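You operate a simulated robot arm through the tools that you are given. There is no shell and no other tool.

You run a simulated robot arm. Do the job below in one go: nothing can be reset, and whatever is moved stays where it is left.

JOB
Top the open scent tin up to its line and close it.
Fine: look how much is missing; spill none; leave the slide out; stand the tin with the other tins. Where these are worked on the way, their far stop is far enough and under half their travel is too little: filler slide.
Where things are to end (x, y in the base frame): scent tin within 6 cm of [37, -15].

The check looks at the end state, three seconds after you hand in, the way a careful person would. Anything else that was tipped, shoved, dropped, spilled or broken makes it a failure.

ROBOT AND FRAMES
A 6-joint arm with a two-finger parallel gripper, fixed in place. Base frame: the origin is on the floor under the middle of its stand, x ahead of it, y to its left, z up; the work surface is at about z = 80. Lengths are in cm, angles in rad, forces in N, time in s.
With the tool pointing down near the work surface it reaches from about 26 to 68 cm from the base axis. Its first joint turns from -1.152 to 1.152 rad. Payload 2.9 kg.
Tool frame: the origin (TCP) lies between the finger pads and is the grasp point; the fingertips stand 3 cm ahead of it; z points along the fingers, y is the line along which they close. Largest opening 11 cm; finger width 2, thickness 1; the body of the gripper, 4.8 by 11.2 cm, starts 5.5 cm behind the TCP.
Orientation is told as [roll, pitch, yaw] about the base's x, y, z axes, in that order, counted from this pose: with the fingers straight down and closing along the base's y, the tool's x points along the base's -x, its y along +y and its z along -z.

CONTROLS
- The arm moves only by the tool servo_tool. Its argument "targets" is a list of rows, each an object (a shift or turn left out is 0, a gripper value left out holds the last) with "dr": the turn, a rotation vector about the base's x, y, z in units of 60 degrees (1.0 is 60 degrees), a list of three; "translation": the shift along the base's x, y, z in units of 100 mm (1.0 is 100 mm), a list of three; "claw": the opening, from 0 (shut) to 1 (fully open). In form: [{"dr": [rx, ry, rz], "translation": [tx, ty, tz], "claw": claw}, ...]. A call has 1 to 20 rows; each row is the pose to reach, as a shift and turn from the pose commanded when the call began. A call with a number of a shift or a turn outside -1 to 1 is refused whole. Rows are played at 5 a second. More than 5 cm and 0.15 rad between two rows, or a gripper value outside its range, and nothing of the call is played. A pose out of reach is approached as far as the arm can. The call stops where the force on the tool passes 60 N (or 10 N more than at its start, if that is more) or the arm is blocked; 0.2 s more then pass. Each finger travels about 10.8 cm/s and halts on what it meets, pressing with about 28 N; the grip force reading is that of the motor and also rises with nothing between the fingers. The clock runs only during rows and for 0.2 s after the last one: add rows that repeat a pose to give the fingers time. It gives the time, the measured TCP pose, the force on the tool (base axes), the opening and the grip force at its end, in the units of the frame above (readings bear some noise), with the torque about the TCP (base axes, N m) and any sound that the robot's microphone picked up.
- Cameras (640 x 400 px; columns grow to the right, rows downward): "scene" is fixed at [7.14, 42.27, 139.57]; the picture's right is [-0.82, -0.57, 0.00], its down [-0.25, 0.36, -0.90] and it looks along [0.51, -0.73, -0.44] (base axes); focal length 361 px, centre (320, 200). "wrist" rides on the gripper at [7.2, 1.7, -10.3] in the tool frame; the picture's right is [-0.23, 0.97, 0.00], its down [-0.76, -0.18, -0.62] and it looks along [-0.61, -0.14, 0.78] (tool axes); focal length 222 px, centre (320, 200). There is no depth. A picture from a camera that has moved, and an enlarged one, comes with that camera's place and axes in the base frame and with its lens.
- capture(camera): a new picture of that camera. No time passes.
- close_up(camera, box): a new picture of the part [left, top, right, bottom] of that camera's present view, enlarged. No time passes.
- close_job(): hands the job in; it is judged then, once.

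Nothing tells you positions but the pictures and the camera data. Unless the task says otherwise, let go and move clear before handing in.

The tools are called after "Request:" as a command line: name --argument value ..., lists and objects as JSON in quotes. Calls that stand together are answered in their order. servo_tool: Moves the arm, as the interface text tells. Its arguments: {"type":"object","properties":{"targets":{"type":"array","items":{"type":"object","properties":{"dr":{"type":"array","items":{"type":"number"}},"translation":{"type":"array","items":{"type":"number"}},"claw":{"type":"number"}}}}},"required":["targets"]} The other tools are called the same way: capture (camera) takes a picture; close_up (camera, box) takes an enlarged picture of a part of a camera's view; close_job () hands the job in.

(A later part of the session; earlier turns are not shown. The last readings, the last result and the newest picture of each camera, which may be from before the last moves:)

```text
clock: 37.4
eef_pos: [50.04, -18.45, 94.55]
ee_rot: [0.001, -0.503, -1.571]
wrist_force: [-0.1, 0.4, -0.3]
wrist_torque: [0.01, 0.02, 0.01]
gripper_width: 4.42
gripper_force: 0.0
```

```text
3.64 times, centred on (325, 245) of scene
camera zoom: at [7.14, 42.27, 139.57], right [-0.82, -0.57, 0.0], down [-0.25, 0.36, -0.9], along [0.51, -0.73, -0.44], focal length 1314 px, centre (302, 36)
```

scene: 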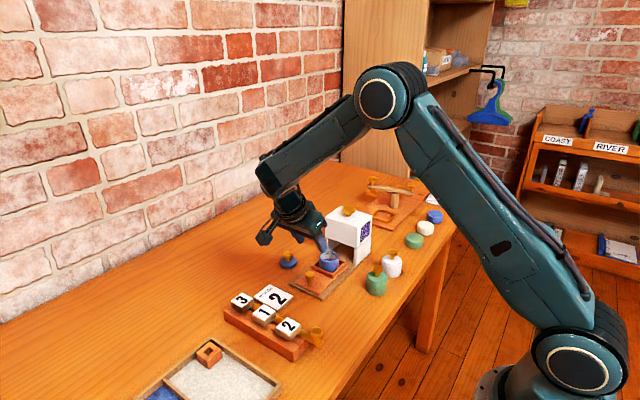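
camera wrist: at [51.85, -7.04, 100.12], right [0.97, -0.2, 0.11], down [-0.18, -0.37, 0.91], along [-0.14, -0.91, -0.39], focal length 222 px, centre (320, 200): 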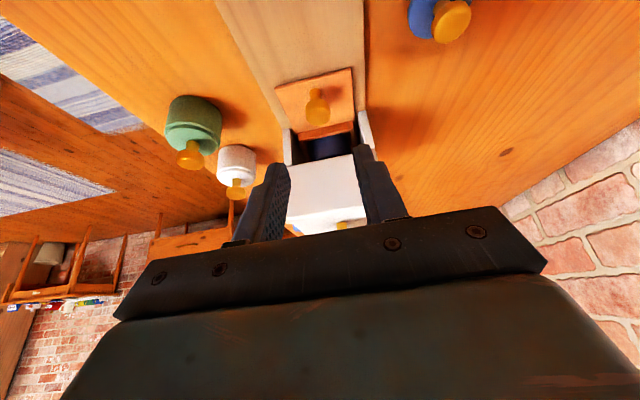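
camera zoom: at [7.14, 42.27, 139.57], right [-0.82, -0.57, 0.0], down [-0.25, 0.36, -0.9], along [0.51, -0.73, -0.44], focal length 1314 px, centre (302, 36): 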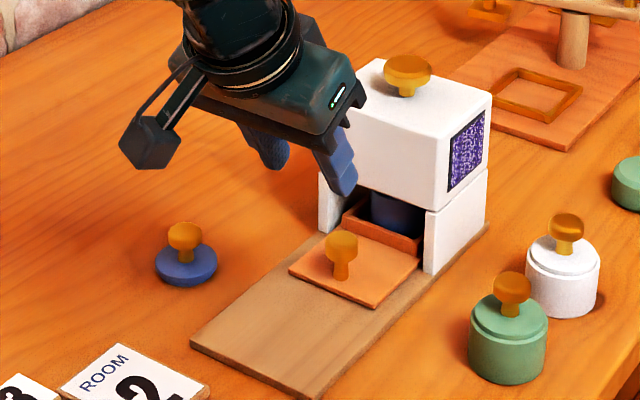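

The slide stays in, with the tin under the hopper. I'm rising, levelling the hand and closing the fingers, to aim at the top knob.

Request:
servo_tool --targets '[{"translation": [0, 0, 0.4], "claw": 0.4}, {"translation": [0, 0, 0.8], "claw": 0.2}, {"dr": [0.12, 0, 0], "translation": [0, 0, 1.0], "claw": 0.0}, {"dr": [0.24, 0, 0], "translation": [0, 0, 1.0], "claw": 0.0}, {"dr": [0.36, 0, 0], "translation": [0, 0, 1.0], "claw": 0.0}, {"dr": [0.48, 0, 0], "translation": [0, 0, 1.0], "claw": 0.0}, {"dr": [0.48, 0, 0], "translation": [0, 0, 1.0], "claw": 0.0}]'

Request:
capture --camera "wrist"

Request:
capture --camera "scene"

```text
clock: 39.0
eef_pos: [49.94, -18.39, 104.48]
ee_rot: [0.0, 0.001, -1.569]
wrist_force: [0.0, -0.8, -0.2]
wrist_torque: [0.01, 0.03, -0.06]
gripper_width: 0.0
gripper_force: 27.6
```

```text
taken
camera wrist: at [51.74, -11.04, 114.74], right [0.97, -0.23, 0.0], down [-0.18, -0.76, 0.62], along [-0.14, -0.61, -0.78], focal length 222 px, centre (320, 200)
```

wrist: 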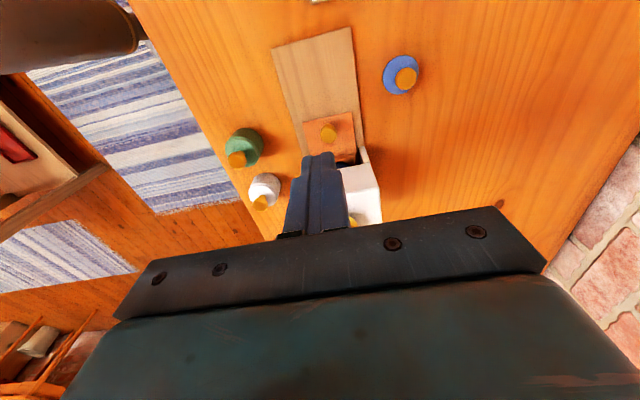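

```text
taken
```

scene: 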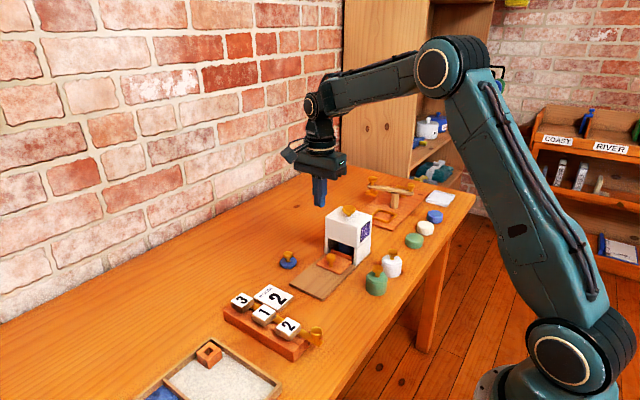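

I'll open the fingers and move over the housing, to see the top knob from above and fix its position.

Request:
servo_tool --targets '[{"translation": [0, -0.3, 0.1], "claw": 0.5}, {"translation": [0, -0.6, 0.1], "claw": 0.8}, {"translation": [0, -0.9, 0.1], "claw": 0.8}, {"translation": [0, -0.9, 0.1], "claw": 0.8}]'

Request:
capture --camera "wrist"

Request:
close_up --camera "wrist" --box '[260, 120, 400, 220]'

```text
clock: 40.0
eef_pos: [50.12, -27.28, 105.5]
ee_rot: [0.0, -0.001, -1.571]
wrist_force: [0.5, 0.8, 0.4]
wrist_torque: [0.0, 0.0, -0.02]
gripper_width: 8.81
gripper_force: 0.1
```

```text
taken
camera wrist: at [51.89, -19.95, 115.9], right [0.97, -0.23, 0.0], down [-0.18, -0.76, 0.62], along [-0.14, -0.61, -0.78], focal length 222 px, centre (320, 200)
```

wrist: 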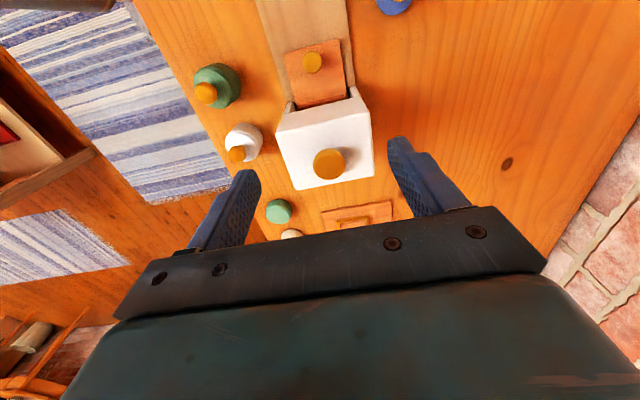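

```text
4.00 times, centred on (330, 170) of wrist
camera zoom: at [51.89, -19.95, 115.9], right [0.97, -0.23, 0.0], down [-0.18, -0.76, 0.62], along [-0.14, -0.61, -0.78], focal length 888 px, centre (280, 320)
```

zoom: 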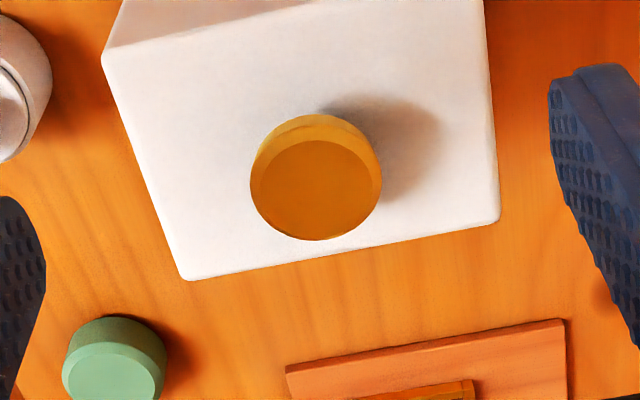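

The top knob is at about [50.1, -32.0], with its top near z 95.6. I'll close the fingers, go above it and stop just short of touching.

Request:
servo_tool --targets '[{"translation": [0, -0.2, 0], "claw": 0.3}, {"translation": [0, -0.48, 0], "claw": 0.0}, {"translation": [0, -0.48, -0.3], "claw": 0.0}, {"translation": [0, -0.48, -0.5], "claw": 0.0}, {"translation": [0, -0.48, -0.6], "claw": 0.0}, {"translation": [0, -0.48, -0.6], "claw": 0.0}]'

Request:
close_up --camera "scene" --box '[300, 180, 400, 260]'

Request:
capture --camera "wrist"

```text
clock: 41.4
eef_pos: [50.01, -32.18, 99.32]
ee_rot: [-0.001, 0.002, -1.571]
wrist_force: [1.0, -0.5, 0.1]
wrist_torque: [-0.03, -0.01, 0.01]
gripper_width: 0.0
gripper_force: 28.0
```

```text
5.00 times, centred on (350, 220) of scene
camera zoom: at [7.14, 42.27, 139.57], right [-0.82, -0.57, 0.0], down [-0.25, 0.36, -0.9], along [0.51, -0.73, -0.44], focal length 1807 px, centre (170, 100)
```

zoom: 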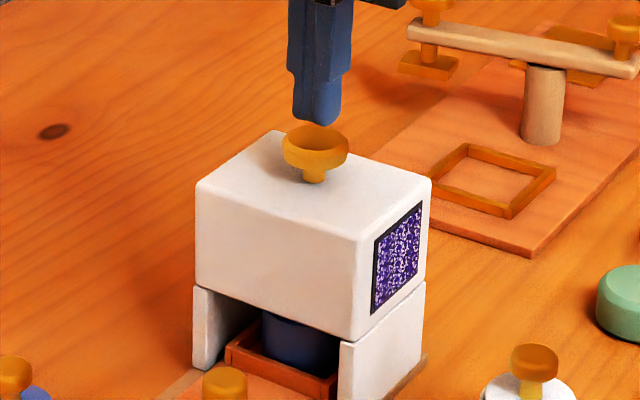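

```text
taken
camera wrist: at [51.81, -24.77, 109.56], right [0.97, -0.23, 0.0], down [-0.18, -0.76, 0.62], along [-0.14, -0.61, -0.78], focal length 222 px, centre (320, 200)
```

wrist: 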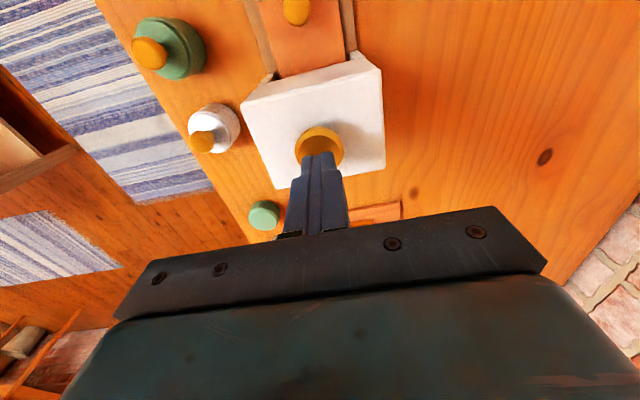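

The fingertips need about 0.4 cm in +y to be centred. I'll shift and then press down slowly.

Request:
servo_tool --targets '[{"translation": [0, 0.04, 0]}, {"translation": [0, 0.04, -0.03]}, {"translation": [0, 0.04, -0.06]}, {"translation": [0, 0.04, -0.06]}]'

Request:
servo_tool --targets '[{"translation": [0, 0, -0.015]}, {"translation": [0, 0, -0.03]}, {"translation": [0, 0, -0.03]}]'

```text
clock: 42.4
eef_pos: [50.09, -31.77, 98.89]
ee_rot: [-0.001, -0.001, -1.571]
wrist_force: [0.7, -0.4, 0.3]
wrist_torque: [0.0, 0.02, -0.02]
gripper_width: 0.0
gripper_force: 27.1
```

```text
clock: 43.2
eef_pos: [50.12, -31.62, 98.5]
ee_rot: [0.0, -0.002, -1.57]
wrist_force: [0.2, 0.3, -0.1]
wrist_torque: [0.03, -0.02, -0.01]
gripper_width: 0.02
gripper_force: 28.0
```

No contact yet at tip height ~95.5. I'll continue downward in small steps.

Request:
servo_tool --targets '[{"translation": [0, 0, -0.015]}, {"translation": [0, 0, -0.03]}, {"translation": [0, 0, -0.03]}]'

Request:
close_up --camera "scene" --box '[325, 190, 375, 225]'

```text
clock: 44.0
eef_pos: [49.99, -31.63, 98.29]
ee_rot: [-0.001, 0.0, -1.571]
wrist_force: [0.5, 0.3, 0.8]
wrist_torque: [0.0, -0.04, -0.01]
gripper_width: 0.0
gripper_force: 28.0
```

```text
11.43 times, centred on (350, 208) of scene
camera zoom: at [7.14, 42.27, 139.57], right [-0.82, -0.57, 0.0], down [-0.25, 0.36, -0.9], along [0.51, -0.73, -0.44], focal length 4129 px, centre (-23, 114)
```

zoom: 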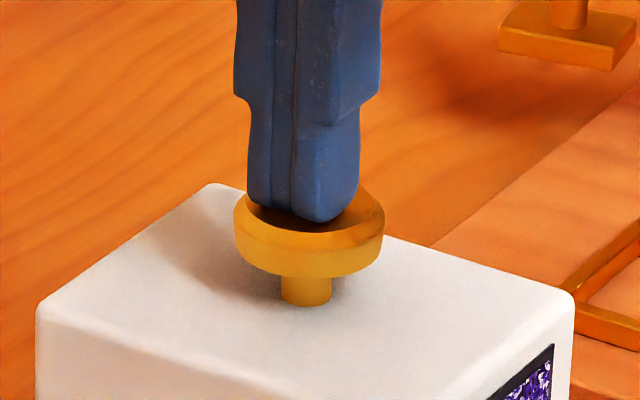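

The fingertips are just over the knob. Pressing on in 2 mm steps.

Request:
servo_tool --targets '[{"translation": [0, 0, -0.01]}, {"translation": [0, 0, -0.02]}, {"translation": [0, 0, -0.02]}]'

Request:
servo_tool --targets '[{"translation": [0, 0, -0.01]}, {"translation": [0, 0, -0.02]}, {"translation": [0, 0, -0.02]}]'

```text
clock: 44.8
eef_pos: [49.92, -31.64, 98.05]
ee_rot: [0.002, 0.0, -1.57]
wrist_force: [0.8, 1.3, 2.8]
wrist_torque: [0.02, -0.04, 0.01]
gripper_width: 0.02
gripper_force: 28.2
```

```text
clock: 45.6
eef_pos: [50.03, -31.61, 97.71]
ee_rot: [0.001, -0.001, -1.572]
wrist_force: [0.5, -0.3, 3.3]
wrist_torque: [0.03, -0.03, 0.0]
gripper_width: 0.0
gripper_force: 27.8
```

A light 3 N resistance while the knob gives: it is a sprung plunger. I'll press on to its stop.

Request:
servo_tool --targets '[{"translation": [0, 0, -0.01]}, {"translation": [0, 0, -0.02]}, {"translation": [0, 0, -0.02]}]'

Request:
close_up --camera "scene" --box '[325, 190, 375, 225]'

```text
clock: 46.4
eef_pos: [49.96, -31.74, 97.76]
ee_rot: [-0.001, 0.0, -1.572]
wrist_force: [-2.1, -1.5, 4.4]
wrist_torque: [-0.03, 0.05, 0.01]
gripper_width: 0.0
gripper_force: 27.7
heard: click
```

```text
11.43 times, centred on (350, 208) of scene
camera zoom: at [7.13, 42.27, 139.57], right [-0.82, -0.57, 0.0], down [-0.25, 0.36, -0.9], along [0.51, -0.73, -0.44], focal length 4129 px, centre (-23, 114)
```

zoom: 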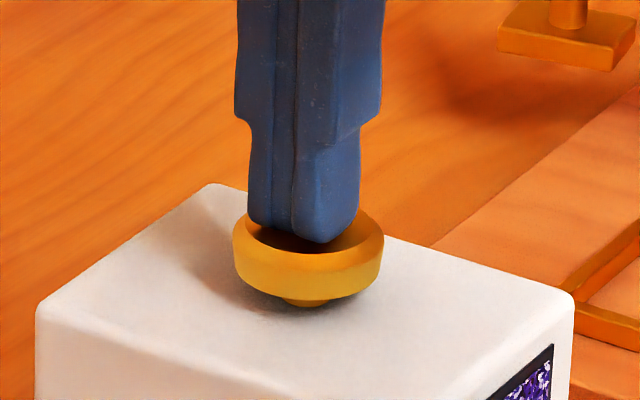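

A click: one dose. I'll let the knob rise, back away upward, and then pull the slide to see how much one dose adds.

Request:
servo_tool --targets '[{"translation": [0, 0, 0.05]}, {"translation": [0, 0, 0.15]}, {"translation": [0, 0, 0.5]}, {"translation": [0, 0.2, 0.7]}, {"translation": [0, 0.5, 0.7], "claw": 0.3}, {"translation": [0, 0.84, 0.7], "claw": 0.5}, {"translation": [0, 0.84, 0.7], "claw": 0.5}]'

Request:
capture --camera "wrist"

Request:
close_up --camera "scene" --box '[290, 190, 390, 290]'

```text
clock: 48.0
eef_pos: [50.18, -23.32, 104.7]
ee_rot: [0.001, -0.002, -1.572]
wrist_force: [0.6, -0.2, -0.3]
wrist_torque: [0.01, -0.05, 0.01]
gripper_width: 5.46
gripper_force: 0.1
```

```text
taken
camera wrist: at [52.0, -15.99, 114.91], right [0.97, -0.23, 0.0], down [-0.18, -0.76, 0.62], along [-0.14, -0.61, -0.78], focal length 222 px, centre (320, 200)
```

wrist: 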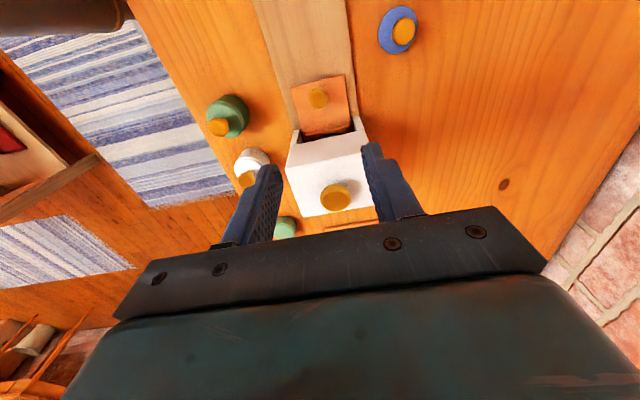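

```text
4.00 times, centred on (340, 240) of scene
camera zoom: at [7.14, 42.27, 139.57], right [-0.82, -0.57, 0.0], down [-0.25, 0.36, -0.9], along [0.51, -0.73, -0.44], focal length 1445 px, centre (240, 40)
```

zoom: 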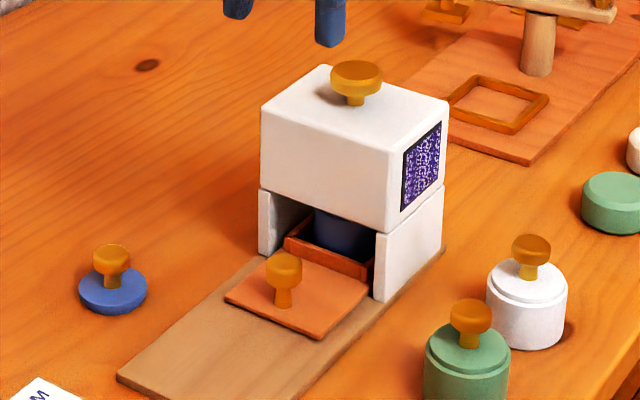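

The knob has come back up. Now down to the slide knob at about [50.2, -23.3], to grip it and pull the slide out.

Request:
servo_tool --targets '[{"translation": [0, -0.01, -0.45], "claw": 0.5}, {"translation": [0, -0.01, -0.9], "claw": 0.5}, {"translation": [0, -0.01, -1.0], "claw": 0.5}]'

Request:
servo_tool --targets '[{"translation": [0, 0, -0.4], "claw": 0.5}, {"translation": [0, 0, -0.8], "claw": 0.5}, {"translation": [0, 0, -0.95], "claw": 0.5}, {"translation": [0, 0, -0.985], "claw": 0.5}, {"translation": [0, 0, -0.985], "claw": 0.5}, {"translation": [0, 0, -0.985], "claw": 0.0}, {"translation": [0, 0, -0.985], "claw": 0.0}, {"translation": [0, 0, -0.985], "claw": 0.0}]'

Request:
close_up --camera "scene" --box '[270, 190, 380, 300]'

```text
clock: 48.8
eef_pos: [49.91, -23.27, 94.64]
ee_rot: [0.0, 0.001, -1.57]
wrist_force: [0.1, 0.8, -0.2]
wrist_torque: [-0.01, 0.01, 0.02]
gripper_width: 5.51
gripper_force: 0.1
```

```text
clock: 50.6
eef_pos: [50.02, -23.54, 84.89]
ee_rot: [0.001, 0.001, -1.569]
wrist_force: [11.1, -0.4, -8.5]
wrist_torque: [-0.15, -0.21, 0.05]
gripper_width: 2.36
gripper_force: 45.0
```

```text
3.64 times, centred on (325, 245) of scene
camera zoom: at [7.18, 42.26, 139.57], right [-0.82, -0.57, 0.0], down [-0.25, 0.36, -0.9], along [0.51, -0.73, -0.44], focal length 1314 px, centre (302, 36)
```

zoom: 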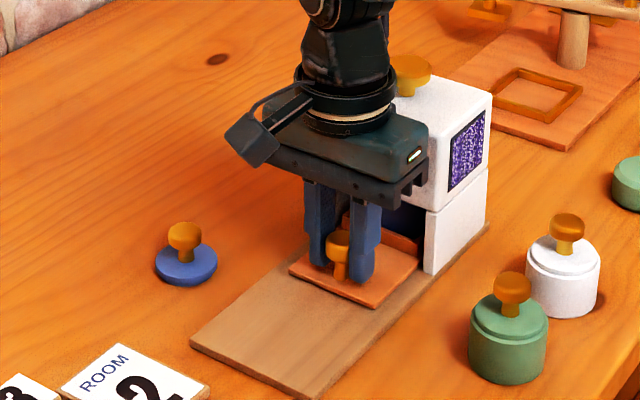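

Gripped. I'm pulling the slide out smoothly by 9.4 cm.

Request:
servo_tool --targets '[{"translation": [0.003, 0.05, -0.003]}, {"translation": [0.003, 0.12, -0.003]}, {"translation": [0.003, 0.2, -0.003]}, {"translation": [0.003, 0.28, -0.003]}, {"translation": [0.003, 0.36, -0.003]}, {"translation": [0.003, 0.44, -0.003]}, {"translation": [0.003, 0.5, -0.003]}, {"translation": [0.003, 0.5, -0.003]}]'

Request:
servo_tool --targets '[{"translation": [0, 0.05, -0.003]}, {"translation": [0, 0.13, -0.003]}, {"translation": [0, 0.21, -0.003]}, {"translation": [0, 0.29, -0.003]}, {"translation": [0, 0.37, -0.003]}, {"translation": [0, 0.42, -0.003]}, {"translation": [0, 0.45, -0.003]}, {"translation": [0, 0.45, -0.003]}]'

Request:
close_up --camera "scene" --box '[305, 235, 355, 285]'

```text
clock: 52.4
eef_pos: [50.03, -18.33, 84.97]
ee_rot: [0.002, -0.003, -1.571]
wrist_force: [-13.7, 1.0, 35.0]
wrist_torque: [-0.25, 0.24, -0.04]
gripper_width: 2.34
gripper_force: 45.6
```

```text
clock: 54.2
eef_pos: [49.96, -13.96, 84.82]
ee_rot: [0.003, 0.001, -1.57]
wrist_force: [-6.6, -6.5, 13.3]
wrist_torque: [0.6, 0.02, 0.06]
gripper_width: 2.36
gripper_force: 45.0
```

```text
8.00 times, centred on (330, 260) of scene
camera zoom: at [7.1, 42.25, 139.58], right [-0.82, -0.57, 0.0], down [-0.25, 0.36, -0.9], along [0.51, -0.73, -0.44], focal length 2891 px, centre (240, -280)
```

zoom: 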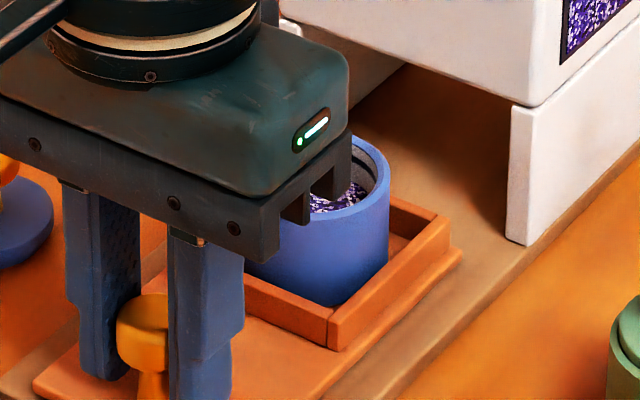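

The level looks higher already. I'll release and rise for a clear look into the tin.

Request:
servo_tool --targets '[{"translation": [0, 0, 0], "claw": 0.5}, {"translation": [0, 0, 0], "claw": 0.5}, {"translation": [0, 0.0, 0.2], "claw": 0.5}, {"translation": [0, 0.05, 0.6], "claw": 0.5}, {"translation": [0, 0.1, 1.0], "claw": 0.5}, {"translation": [0, 0.1, 1.0], "claw": 0.5}]'

Request:
close_up --camera "scene" --box '[305, 235, 355, 285]'

Request:
close_up --camera "scene" --box '[317, 245, 343, 265]'

Request:
close_up --camera "wrist" --box '[300, 160, 370, 230]'

```text
clock: 55.6
eef_pos: [49.92, -13.26, 94.62]
ee_rot: [0.001, 0.0, -1.572]
wrist_force: [-1.1, 0.4, -0.7]
wrist_torque: [0.0, 0.0, -0.01]
gripper_width: 5.52
gripper_force: 0.1
```

```text
8.00 times, centred on (330, 260) of scene
camera zoom: at [7.14, 42.27, 139.57], right [-0.82, -0.57, 0.0], down [-0.25, 0.36, -0.9], along [0.51, -0.73, -0.44], focal length 2891 px, centre (240, -280)
```

zoom: 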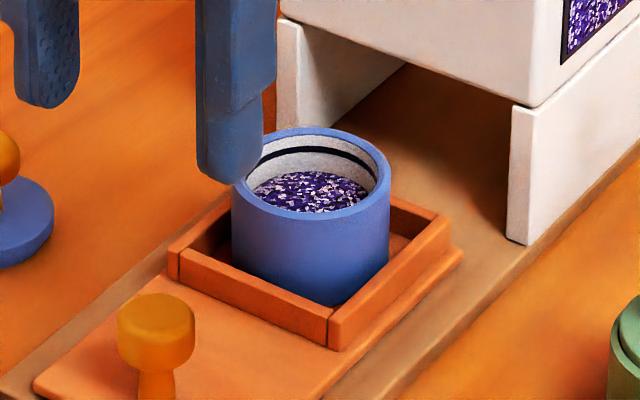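

```text
16.00 times, centred on (330, 255) of scene
camera zoom: at [7.14, 42.27, 139.57], right [-0.82, -0.57, 0.0], down [-0.25, 0.36, -0.9], along [0.51, -0.73, -0.44], focal length 5781 px, centre (160, -680)
```

zoom: 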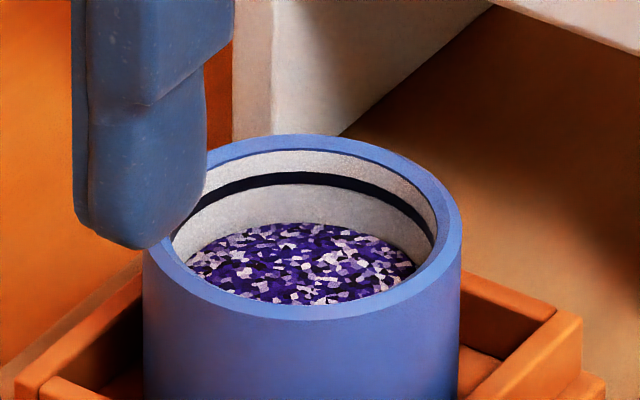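

```text
5.71 times, centred on (335, 195) of wrist
camera zoom: at [51.78, -5.94, 104.88], right [0.97, -0.23, 0.0], down [-0.18, -0.76, 0.62], along [-0.14, -0.61, -0.78], focal length 1269 px, centre (234, 229)
```

zoom: 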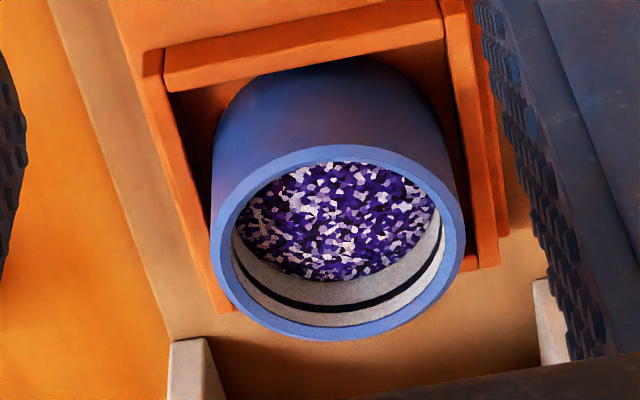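

One dose raised the level by almost exactly half of what was missing (level-to-line gap went from ~80 px to ~42 px). So exactly one more dose is needed; I'm gripping the slide knob and pushing it in again.

Request:
servo_tool --targets '[{"translation": [-0.005, -0.09, -0.4], "claw": 0.5}, {"translation": [-0.005, -0.09, -0.8], "claw": 0.5}, {"translation": [-0.005, -0.09, -0.95], "claw": 0.5}, {"translation": [-0.005, -0.09, -0.995], "claw": 0.5}, {"translation": [-0.005, -0.09, -0.995], "claw": 0.5}, {"translation": [-0.005, -0.09, -0.995], "claw": 0.0}, {"translation": [-0.005, -0.09, -0.995], "claw": 0.0}, {"translation": [-0.005, -0.09, -0.995], "claw": 0.0}]'

Request:
close_up --camera "scene" --box '[270, 190, 380, 300]'

```text
clock: 57.4
eef_pos: [50.08, -13.93, 84.57]
ee_rot: [0.001, 0.0, -1.571]
wrist_force: [7.1, -0.2, -6.8]
wrist_torque: [-0.01, -0.14, 0.05]
gripper_width: 2.35
gripper_force: 45.0
```

```text
3.64 times, centred on (325, 245) of scene
camera zoom: at [7.16, 42.26, 139.57], right [-0.82, -0.57, 0.0], down [-0.25, 0.36, -0.9], along [0.51, -0.73, -0.44], focal length 1314 px, centre (302, 36)
```

zoom: 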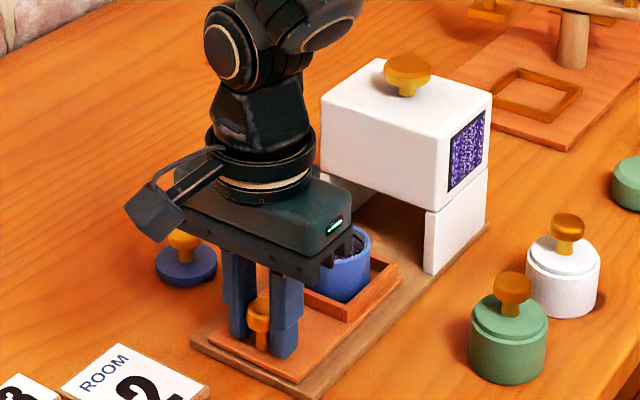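

Gripped. Pushing in to the stop.

Request:
servo_tool --targets '[{"translation": [0.002, -0.05, -0.003]}, {"translation": [0.002, -0.13, -0.003]}, {"translation": [0.002, -0.22, -0.003]}, {"translation": [0.002, -0.31, -0.003]}, {"translation": [0.002, -0.4, -0.003]}, {"translation": [0.002, -0.47, -0.003]}, {"translation": [0.002, -0.5, -0.003]}, {"translation": [0.002, -0.5, -0.003]}]'

Request:
servo_tool --targets '[{"translation": [0, -0.06, 0]}, {"translation": [0, -0.13, 0]}, {"translation": [0, -0.2, 0]}, {"translation": [0, -0.27, 0]}, {"translation": [0, -0.34, 0]}, {"translation": [0, -0.4, 0]}, {"translation": [0, -0.44, 0]}, {"translation": [0, -0.47, 0]}, {"translation": [0, -0.48, 0]}, {"translation": [0, -0.48, 0]}]'

```text
clock: 59.2
eef_pos: [49.96, -18.8, 84.67]
ee_rot: [-0.003, -0.001, -1.571]
wrist_force: [12.5, -0.5, -28.0]
wrist_torque: [0.11, -0.13, 0.04]
gripper_width: 2.35
gripper_force: 45.3
```

```text
clock: 61.4
eef_pos: [49.97, -23.39, 84.7]
ee_rot: [-0.003, 0.003, -1.568]
wrist_force: [4.5, 17.5, -23.1]
wrist_torque: [-0.04, 0.02, -0.04]
gripper_width: 2.34
gripper_force: 45.2
```

At the stop (17 N). Releasing and rising straight up.

Request:
servo_tool --targets '[{"translation": [0, 0.01, 0], "claw": 0.5}, {"translation": [0, 0.01, 0], "claw": 0.5}, {"translation": [0, 0.01, 0.3], "claw": 0.5}, {"translation": [0, 0.01, 0.7], "claw": 0.5}, {"translation": [0, 0.01, 1.0], "claw": 0.5}]'

Request:
servo_tool --targets '[{"translation": [0, 0, 0.4], "claw": 0.3}, {"translation": [0, 0, 0.8], "claw": 0.0}, {"translation": [0, 0, 1.0], "claw": 0.0}, {"translation": [0, -0.4, 1.0], "claw": 0.0}, {"translation": [0, -0.82, 1.0], "claw": 0.0}, {"translation": [0, -0.82, 1.0], "claw": 0.0}]'

Request:
close_up --camera "scene" --box '[290, 170, 400, 280]'

```text
clock: 62.6
eef_pos: [50.13, -23.29, 94.74]
ee_rot: [0.001, -0.001, -1.572]
wrist_force: [0.5, 0.4, -0.4]
wrist_torque: [0.02, -0.03, 0.01]
gripper_width: 5.51
gripper_force: 0.1
```

```text
clock: 64.0
eef_pos: [50.1, -31.98, 104.81]
ee_rot: [-0.001, -0.001, -1.569]
wrist_force: [0.2, -0.8, 0.3]
wrist_torque: [0.01, 0.01, 0.01]
gripper_width: 0.02
gripper_force: 28.3
```

```text
3.64 times, centred on (345, 225) of scene
camera zoom: at [7.14, 42.26, 139.57], right [-0.82, -0.57, 0.0], down [-0.25, 0.36, -0.9], along [0.51, -0.73, -0.44], focal length 1314 px, centre (229, 109)
```

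zoom: 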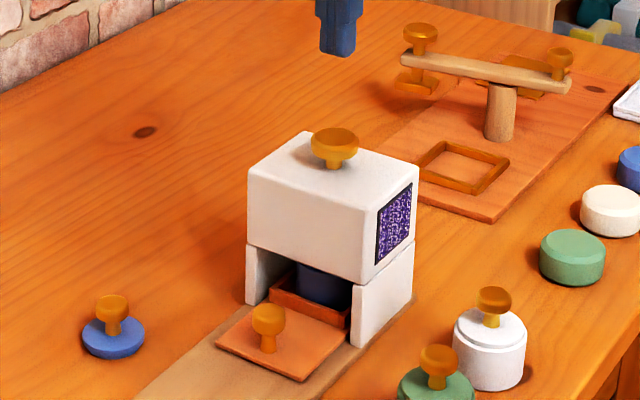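

The slide is in and the fingers are above the top knob. I'll descend to just above it, then press until it clicks once.

Request:
servo_tool --targets '[{"translation": [0, 0, -0.3]}, {"translation": [0, 0, -0.5]}, {"translation": [0, 0, -0.6]}, {"translation": [0, 0, -0.64]}, {"translation": [0, 0, -0.64]}]'

Request:
servo_tool --targets '[{"translation": [0, 0, -0.01]}, {"translation": [0, 0, -0.02]}, {"translation": [0, 0, -0.03]}, {"translation": [0, 0, -0.04]}, {"translation": [0, 0, -0.04]}]'

```text
clock: 65.2
eef_pos: [49.98, -31.73, 98.44]
ee_rot: [0.001, -0.002, -1.57]
wrist_force: [0.4, 0.3, 0.8]
wrist_torque: [-0.01, 0.03, -0.01]
gripper_width: 0.01
gripper_force: 28.3
```

```text
clock: 66.4
eef_pos: [50.02, -31.8, 97.97]
ee_rot: [0.001, -0.001, -1.571]
wrist_force: [-0.6, -1.4, 3.4]
wrist_torque: [-0.07, 0.01, 0.02]
gripper_width: 0.0
gripper_force: 27.8
```

The knob is moving with light resistance, no click yet. Pressing a little further.

Request:
servo_tool --targets '[{"translation": [0, 0, -0.01]}, {"translation": [0, 0, -0.02]}, {"translation": [0, 0, -0.02]}]'

```text
clock: 67.2
eef_pos: [49.98, -31.77, 97.7]
ee_rot: [0.002, 0.0, -1.571]
wrist_force: [-1.6, 0.9, 4.0]
wrist_torque: [0.02, 0.05, -0.02]
gripper_width: 0.01
gripper_force: 28.4
```

Request:
servo_tool --targets '[{"translation": [0, 0, -0.007]}, {"translation": [0, 0, -0.015]}, {"translation": [0, 0, -0.015]}]'

```text
clock: 68.0
eef_pos: [49.99, -31.8, 97.5]
ee_rot: [0.002, 0.0, -1.569]
wrist_force: [1.9, -0.2, 5.2]
wrist_torque: [-0.02, -0.03, -0.05]
gripper_width: 0.0
gripper_force: 28.1
heard: click
```

Click: the second dose is in. Backing off upward and going to the slide knob.

Request:
servo_tool --targets '[{"translation": [0, 0, 0.05]}, {"translation": [0, 0, 0.15]}, {"translation": [0, 0, 0.5]}, {"translation": [0, 0.2, 0.7]}, {"translation": [0, 0.5, 0.7], "claw": 0.3}, {"translation": [0, 0.84, 0.7], "claw": 0.5}, {"translation": [0, 0.84, 0.7], "claw": 0.5}]'

Request:
servo_tool --targets '[{"translation": [0, 0, -0.45], "claw": 0.5}, {"translation": [0, 0, -0.9], "claw": 0.5}, {"translation": [0, 0, -1.0], "claw": 0.5}, {"translation": [0, 0, -1.0], "claw": 0.5}]'

Request:
capture --camera "wrist"

Request:
close_up --camera "scene" --box '[270, 190, 380, 300]'

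```text
clock: 69.6
eef_pos: [50.26, -23.37, 104.54]
ee_rot: [0.0, 0.0, -1.571]
wrist_force: [-1.4, -0.7, 0.5]
wrist_torque: [0.03, 0.02, 0.01]
gripper_width: 5.5
gripper_force: 0.1
```

```text
clock: 70.6
eef_pos: [49.84, -23.29, 94.66]
ee_rot: [0.001, 0.0, -1.569]
wrist_force: [0.3, -0.3, 0.2]
wrist_torque: [-0.02, 0.01, 0.0]
gripper_width: 5.5
gripper_force: 0.1
```

```text
taken
camera wrist: at [51.66, -16.05, 104.89], right [0.97, -0.23, 0.0], down [-0.18, -0.76, 0.62], along [-0.14, -0.61, -0.78], focal length 222 px, centre (320, 200)
```

wrist: 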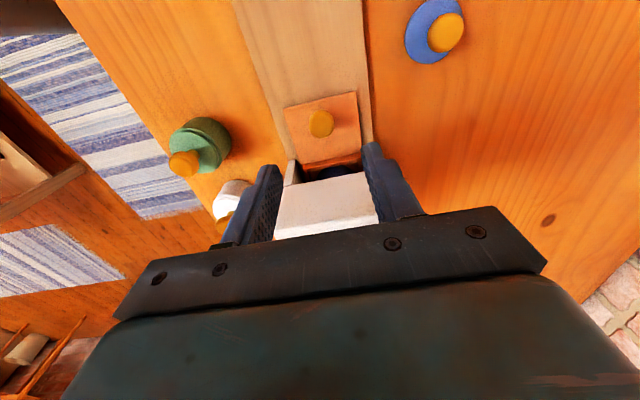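

```text
3.64 times, centred on (325, 245) of scene
camera zoom: at [7.14, 42.27, 139.57], right [-0.82, -0.57, 0.0], down [-0.25, 0.36, -0.9], along [0.51, -0.73, -0.44], focal length 1314 px, centre (302, 36)
```

zoom: 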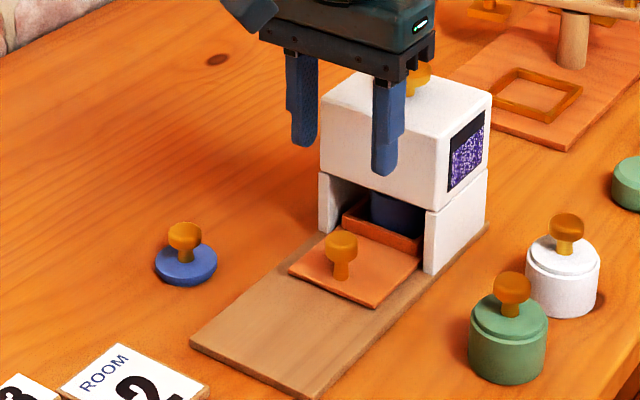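

Centred over the slide knob. Down, grip, then pull out gently.

Request:
servo_tool --targets '[{"translation": [0, -0.005, -0.4], "claw": 0.5}, {"translation": [0, -0.005, -0.8], "claw": 0.5}, {"translation": [0, -0.005, -0.95], "claw": 0.5}, {"translation": [0, -0.005, -0.985], "claw": 0.5}, {"translation": [0, -0.005, -0.985], "claw": 0.5}, {"translation": [0, -0.005, -0.985], "claw": 0.0}, {"translation": [0, -0.005, -0.985], "claw": 0.0}, {"translation": [0, -0.005, -0.985], "claw": 0.0}]'

Request:
servo_tool --targets '[{"translation": [0, 0.03, -0.001]}, {"translation": [0, 0.07, -0.002]}, {"translation": [0, 0.12, -0.003]}, {"translation": [0, 0.18, -0.003]}, {"translation": [0, 0.24, -0.003]}, {"translation": [0, 0.3, -0.003]}, {"translation": [0, 0.36, -0.003]}, {"translation": [0, 0.42, -0.003]}, {"translation": [0, 0.47, -0.003]}, {"translation": [0, 0.5, -0.003]}, {"translation": [0, 0.5, -0.003]}]'

Request:
servo_tool --targets '[{"translation": [0, 0.03, 0]}, {"translation": [0, 0.07, 0]}, {"translation": [0, 0.12, 0]}, {"translation": [0, 0.18, 0]}, {"translation": [0, 0.24, 0]}, {"translation": [0, 0.3, 0]}, {"translation": [0, 0.36, 0]}, {"translation": [0, 0.41, 0]}, {"translation": [0, 0.44, 0]}, {"translation": [0, 0.455, 0]}, {"translation": [0, 0.455, 0]}]'

```text
clock: 72.4
eef_pos: [49.9, -23.33, 84.7]
ee_rot: [0.0, -0.001, -1.57]
wrist_force: [7.3, -0.2, -7.2]
wrist_torque: [-0.08, -0.1, 0.02]
gripper_width: 2.36
gripper_force: 45.0
```

```text
clock: 74.8
eef_pos: [50.01, -18.33, 84.65]
ee_rot: [0.003, 0.001, -1.568]
wrist_force: [3.2, -1.1, 7.9]
wrist_torque: [-0.36, -0.07, 0.02]
gripper_width: 2.35
gripper_force: 45.0
```

```text
clock: 77.2
eef_pos: [49.96, -13.71, 84.69]
ee_rot: [0.001, 0.0, -1.571]
wrist_force: [-3.9, 0.4, 12.2]
wrist_torque: [-0.01, -0.02, 0.03]
gripper_width: 2.31
gripper_force: 45.7
```

Near the original position. I'll nudge a little further to feel for the outer stop.

Request:
servo_tool --targets '[{"translation": [0, 0.01, 0]}, {"translation": [0, 0.025, 0]}, {"translation": [0, 0.025, 0]}]'

```text
clock: 78.0
eef_pos: [50.04, -13.77, 84.83]
ee_rot: [0.003, -0.002, -1.575]
wrist_force: [5.9, -15.9, -5.7]
wrist_torque: [0.46, -0.15, 0.06]
gripper_width: 2.34
gripper_force: 44.9
```

The outer stop is felt (-16 N), so the slide is fully out. I'll release and rise to check the level.

Request:
servo_tool --targets '[{"translation": [0, -0.02, 0]}, {"translation": [0, -0.02, 0], "claw": 0.5}, {"translation": [0, -0.02, 0], "claw": 0.5}, {"translation": [0, -0.02, 0.2], "claw": 0.5}, {"translation": [0, 0.03, 0.6], "claw": 0.5}, {"translation": [0, 0.08, 1.0], "claw": 0.5}, {"translation": [0, 0.08, 1.0], "claw": 0.5}]'

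Request:
close_up --camera "scene" --box '[317, 245, 343, 265]'

Request:
close_up --camera "wrist" --box '[300, 160, 370, 230]'

Request:
capture --camera "wrist"

```text
clock: 79.6
eef_pos: [49.68, -12.78, 94.44]
ee_rot: [0.0, 0.0, -1.57]
wrist_force: [0.0, 0.3, -0.1]
wrist_torque: [0.0, 0.02, 0.02]
gripper_width: 5.5
gripper_force: 0.0
```

```text
16.00 times, centred on (330, 255) of scene
camera zoom: at [7.14, 42.27, 139.57], right [-0.82, -0.57, 0.0], down [-0.25, 0.36, -0.9], along [0.51, -0.73, -0.44], focal length 5781 px, centre (160, -680)
```

zoom: 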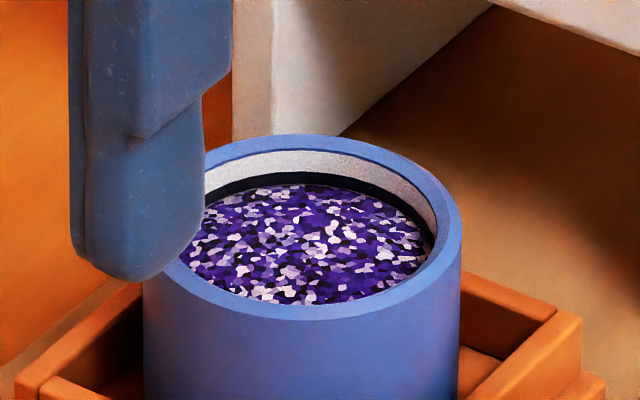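

```text
5.71 times, centred on (335, 195) of wrist
camera zoom: at [51.44, -5.39, 104.78], right [0.97, -0.23, 0.0], down [-0.18, -0.76, 0.62], along [-0.14, -0.61, -0.78], focal length 1269 px, centre (234, 229)
```

zoom: 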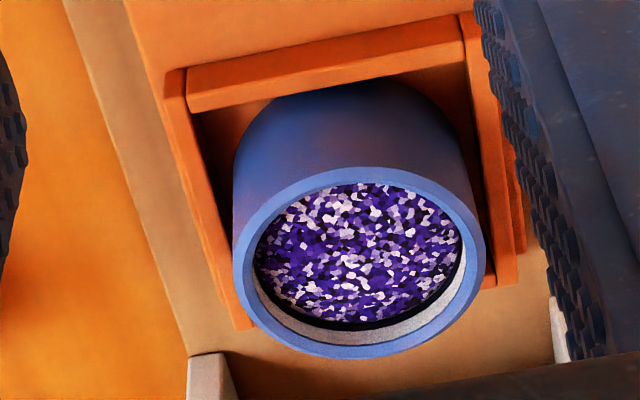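

```text
taken
camera wrist: at [51.44, -5.39, 104.78], right [0.97, -0.23, 0.0], down [-0.18, -0.76, 0.62], along [-0.14, -0.61, -0.78], focal length 222 px, centre (320, 200)
```

wrist: 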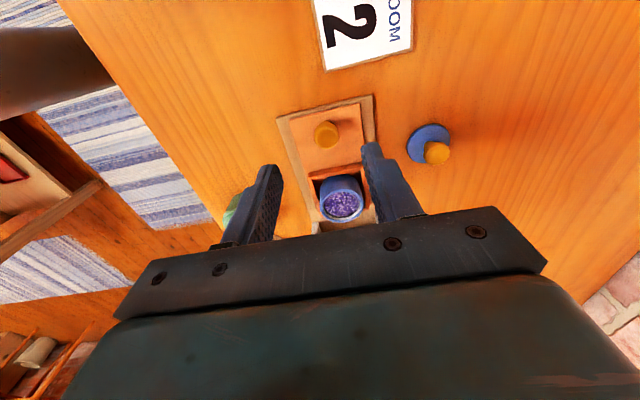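

The level now sits right at the line, and the slide is out. Next the lid: I'm moving over it at about [61, -19] and looking from above.

Request:
servo_tool --targets '[{"translation": [0.25, -0.14, 0]}, {"translation": [0.5, -0.28, 0]}, {"translation": [0.75, -0.42, 0]}, {"translation": [1.0, -0.6, 0]}, {"translation": [1.0, -0.63, 0]}]'

Request:
servo_tool --targets '[{"translation": [0.13, 0, 0]}, {"translation": [0.13, 0, 0]}, {"translation": [0.13, 0, 0]}]'

Request:
capture --camera "wrist"

Request:
close_up --camera "wrist" --box '[270, 90, 370, 160]'

Request:
close_up --camera "scene" --box '[260, 225, 350, 285]'

```text
clock: 80.8
eef_pos: [60.14, -18.95, 94.61]
ee_rot: [0.0, 0.0, -1.571]
wrist_force: [0.6, -0.1, 0.0]
wrist_torque: [0.0, -0.01, -0.04]
gripper_width: 5.5
gripper_force: 0.0
```

```text
clock: 81.6
eef_pos: [61.37, -19.03, 94.59]
ee_rot: [0.001, 0.001, -1.571]
wrist_force: [-0.6, 0.2, 0.4]
wrist_torque: [-0.02, 0.01, -0.02]
gripper_width: 5.5
gripper_force: 0.1
```

```text
taken
camera wrist: at [63.11, -11.69, 104.84], right [0.97, -0.23, 0.0], down [-0.18, -0.76, 0.62], along [-0.14, -0.61, -0.78], focal length 222 px, centre (320, 200)
```

wrist: 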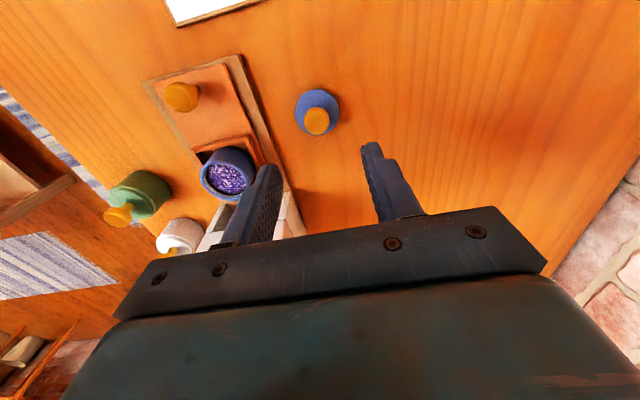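

```text
5.71 times, centred on (320, 125) of wrist
camera zoom: at [63.11, -11.69, 104.84], right [0.97, -0.23, 0.0], down [-0.18, -0.76, 0.62], along [-0.14, -0.61, -0.78], focal length 1269 px, centre (320, 629)
```

zoom: 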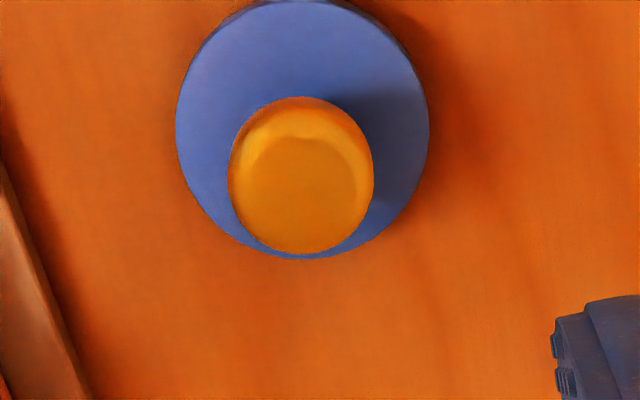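

```text
6.67 times, centred on (305, 255) of scene
camera zoom: at [7.14, 42.27, 139.57], right [-0.82, -0.57, 0.0], down [-0.25, 0.36, -0.9], along [0.51, -0.73, -0.44], focal length 2409 px, centre (420, -167)
```

zoom: 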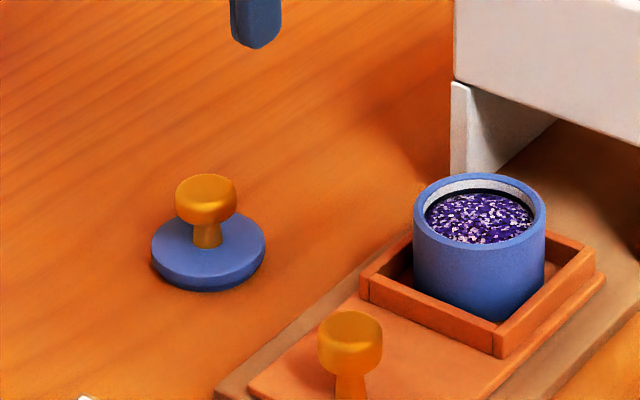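

The lid is centred at about [61.1, -18.9], its knob cap around z 83. I'm descending with the fingers either side of it.

Request:
servo_tool --targets '[{"translation": [-0.03, 0, -0.4], "claw": 0.5}, {"translation": [-0.03, 0, -0.75], "claw": 0.5}, {"translation": [-0.03, 0, -0.85], "claw": 0.5}, {"translation": [-0.03, 0, -0.85], "claw": 0.5}]'

Request:
capture --camera "wrist"

Request:
close_up --camera "scene" --box '[250, 225, 340, 285]'

```text
clock: 82.6
eef_pos: [60.89, -18.96, 86.32]
ee_rot: [0.0, 0.001, -1.571]
wrist_force: [0.4, -0.3, -0.2]
wrist_torque: [0.0, -0.01, 0.01]
gripper_width: 5.51
gripper_force: 0.0
```

```text
taken
camera wrist: at [62.72, -11.63, 96.46], right [0.97, -0.23, 0.0], down [-0.18, -0.76, 0.62], along [-0.14, -0.61, -0.78], focal length 222 px, centre (320, 200)
```

wrist: 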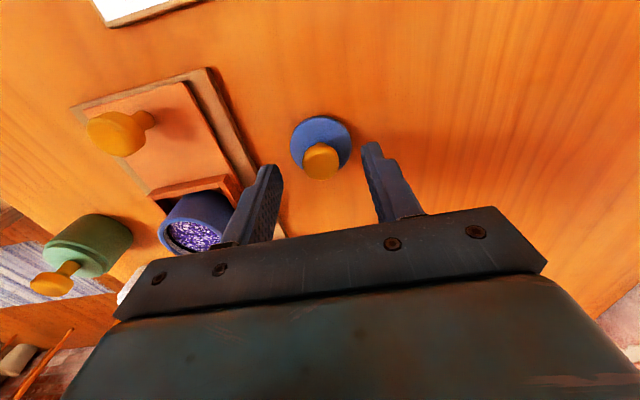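

```text
6.67 times, centred on (295, 255) of scene
camera zoom: at [7.14, 42.27, 139.57], right [-0.82, -0.57, 0.0], down [-0.25, 0.36, -0.9], along [0.51, -0.73, -0.44], focal length 2409 px, centre (487, -167)
```

zoom: 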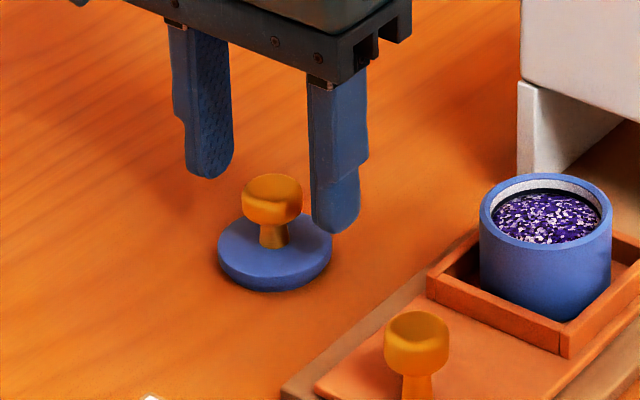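

Centred. The last 2 cm down, then close on the lid's knob.

Request:
servo_tool --targets '[{"translation": [0.01, 0.005, -0.1], "claw": 0.5}, {"translation": [0.01, 0.005, -0.195], "claw": 0.5}, {"translation": [0.01, 0.005, -0.195], "claw": 0.5}, {"translation": [0.01, 0.005, -0.195], "claw": 0.0}, {"translation": [0.01, 0.005, -0.195], "claw": 0.0}, {"translation": [0.01, 0.005, -0.195], "claw": 0.0}]'

Request:
close_up --camera "scene" --box '[250, 225, 340, 285]'

Request:
capture --camera "wrist"

```text
clock: 84.0
eef_pos: [61.04, -19.05, 84.13]
ee_rot: [-0.001, -0.001, -1.571]
wrist_force: [0.0, -1.1, -0.1]
wrist_torque: [0.04, 0.01, -0.01]
gripper_width: 2.14
gripper_force: 28.4
```

```text
6.67 times, centred on (295, 255) of scene
camera zoom: at [7.14, 42.27, 139.57], right [-0.82, -0.57, 0.0], down [-0.25, 0.36, -0.9], along [0.51, -0.73, -0.44], focal length 2409 px, centre (487, -167)
```

zoom: 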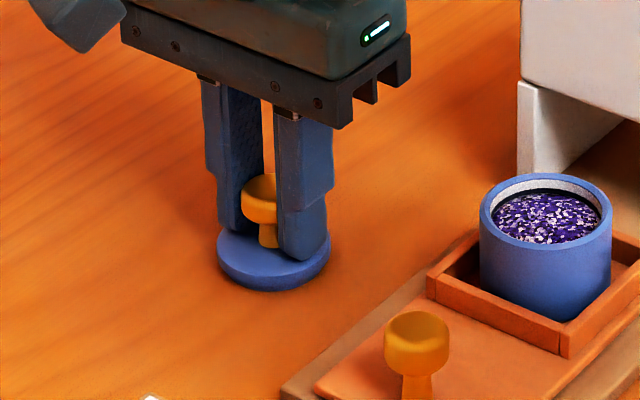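

```text
taken
camera wrist: at [62.82, -11.64, 94.43], right [0.97, -0.23, 0.0], down [-0.18, -0.76, 0.62], along [-0.14, -0.61, -0.78], focal length 222 px, centre (320, 200)
```

wrist: 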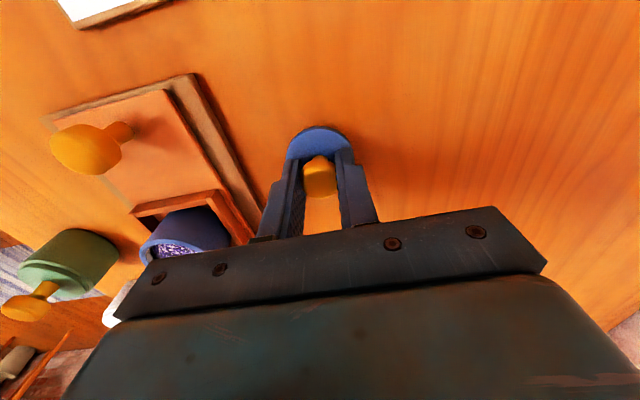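

The lid's knob is gripped (2.14 cm). I'm lifting it and carrying it to above the tin at about [50.1, -22].

Request:
servo_tool --targets '[{"translation": [0, 0, 0.1]}, {"translation": [0, 0, 0.4]}, {"translation": [0, 0, 0.7]}, {"translation": [0, 0, 0.85]}, {"translation": [0, 0, 0.85]}]'

Request:
servo_tool --targets '[{"translation": [-0.2, -0.06, 0]}, {"translation": [-0.45, -0.14, 0]}, {"translation": [-0.7, -0.21, 0]}, {"translation": [-0.9, -0.27, 0]}, {"translation": [-1.0, -0.29, 0]}, {"translation": [-1.0, -0.29, 0]}]'

Request:
capture --camera "wrist"

Request:
close_up --camera "scene" --box '[290, 215, 370, 285]'

```text
clock: 85.2
eef_pos: [61.06, -18.98, 92.67]
ee_rot: [0.0, 0.001, -1.569]
wrist_force: [0.2, -0.6, -0.5]
wrist_torque: [0.04, -0.02, 0.0]
gripper_width: 2.12
gripper_force: 27.8
```

```text
clock: 86.6
eef_pos: [50.91, -22.18, 92.7]
ee_rot: [0.001, -0.001, -1.57]
wrist_force: [-0.5, -1.1, -0.5]
wrist_torque: [0.01, 0.0, -0.02]
gripper_width: 2.12
gripper_force: 27.7
```

```text
taken
camera wrist: at [52.73, -14.84, 103.05], right [0.97, -0.23, 0.0], down [-0.18, -0.76, 0.62], along [-0.14, -0.61, -0.78], focal length 222 px, centre (320, 200)
```

wrist: 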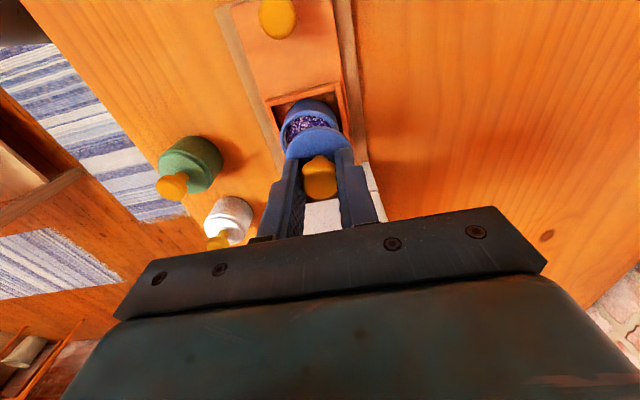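

```text
5.71 times, centred on (330, 250) of scene
camera zoom: at [7.14, 42.27, 139.57], right [-0.82, -0.57, 0.0], down [-0.25, 0.36, -0.9], along [0.51, -0.73, -0.44], focal length 2065 px, centre (263, -86)
```

zoom: 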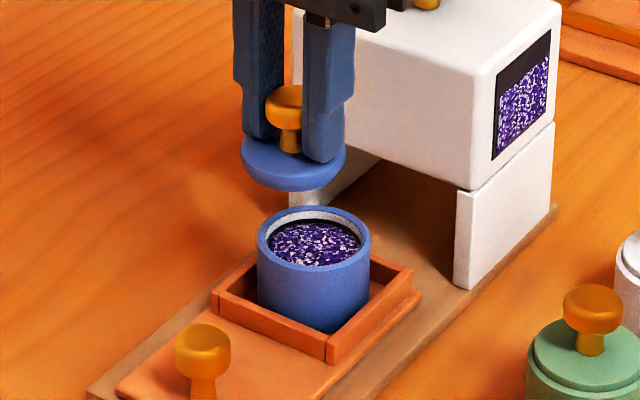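

I'll zoom in on the lid and the tin to work out the remaining offset.

Request:
close_up --camera "wrist" --box '[270, 85, 370, 175]'

Request:
close_up --camera "scene" --box '[315, 230, 355, 260]'

```text
4.44 times, centred on (320, 130) of wrist
camera zoom: at [52.73, -14.84, 103.05], right [0.97, -0.23, 0.0], down [-0.18, -0.76, 0.62], along [-0.14, -0.61, -0.78], focal length 987 px, centre (320, 511)
```

zoom: 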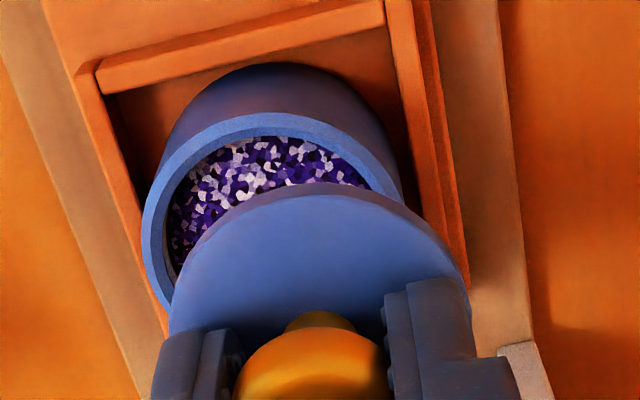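

```text
13.33 times, centred on (335, 245) of scene
camera zoom: at [7.14, 42.27, 139.57], right [-0.82, -0.57, 0.0], down [-0.25, 0.36, -0.9], along [0.51, -0.73, -0.44], focal length 4818 px, centre (120, -400)
```

zoom: 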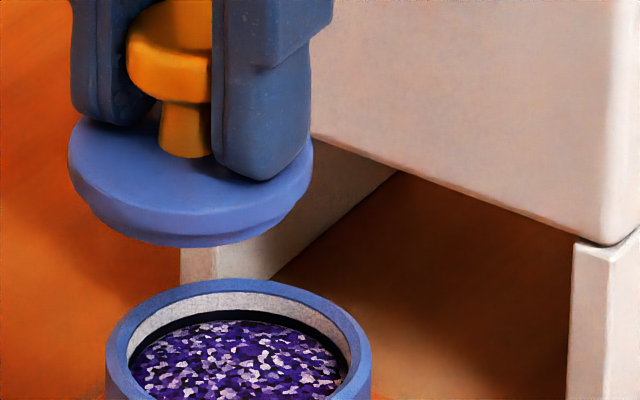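

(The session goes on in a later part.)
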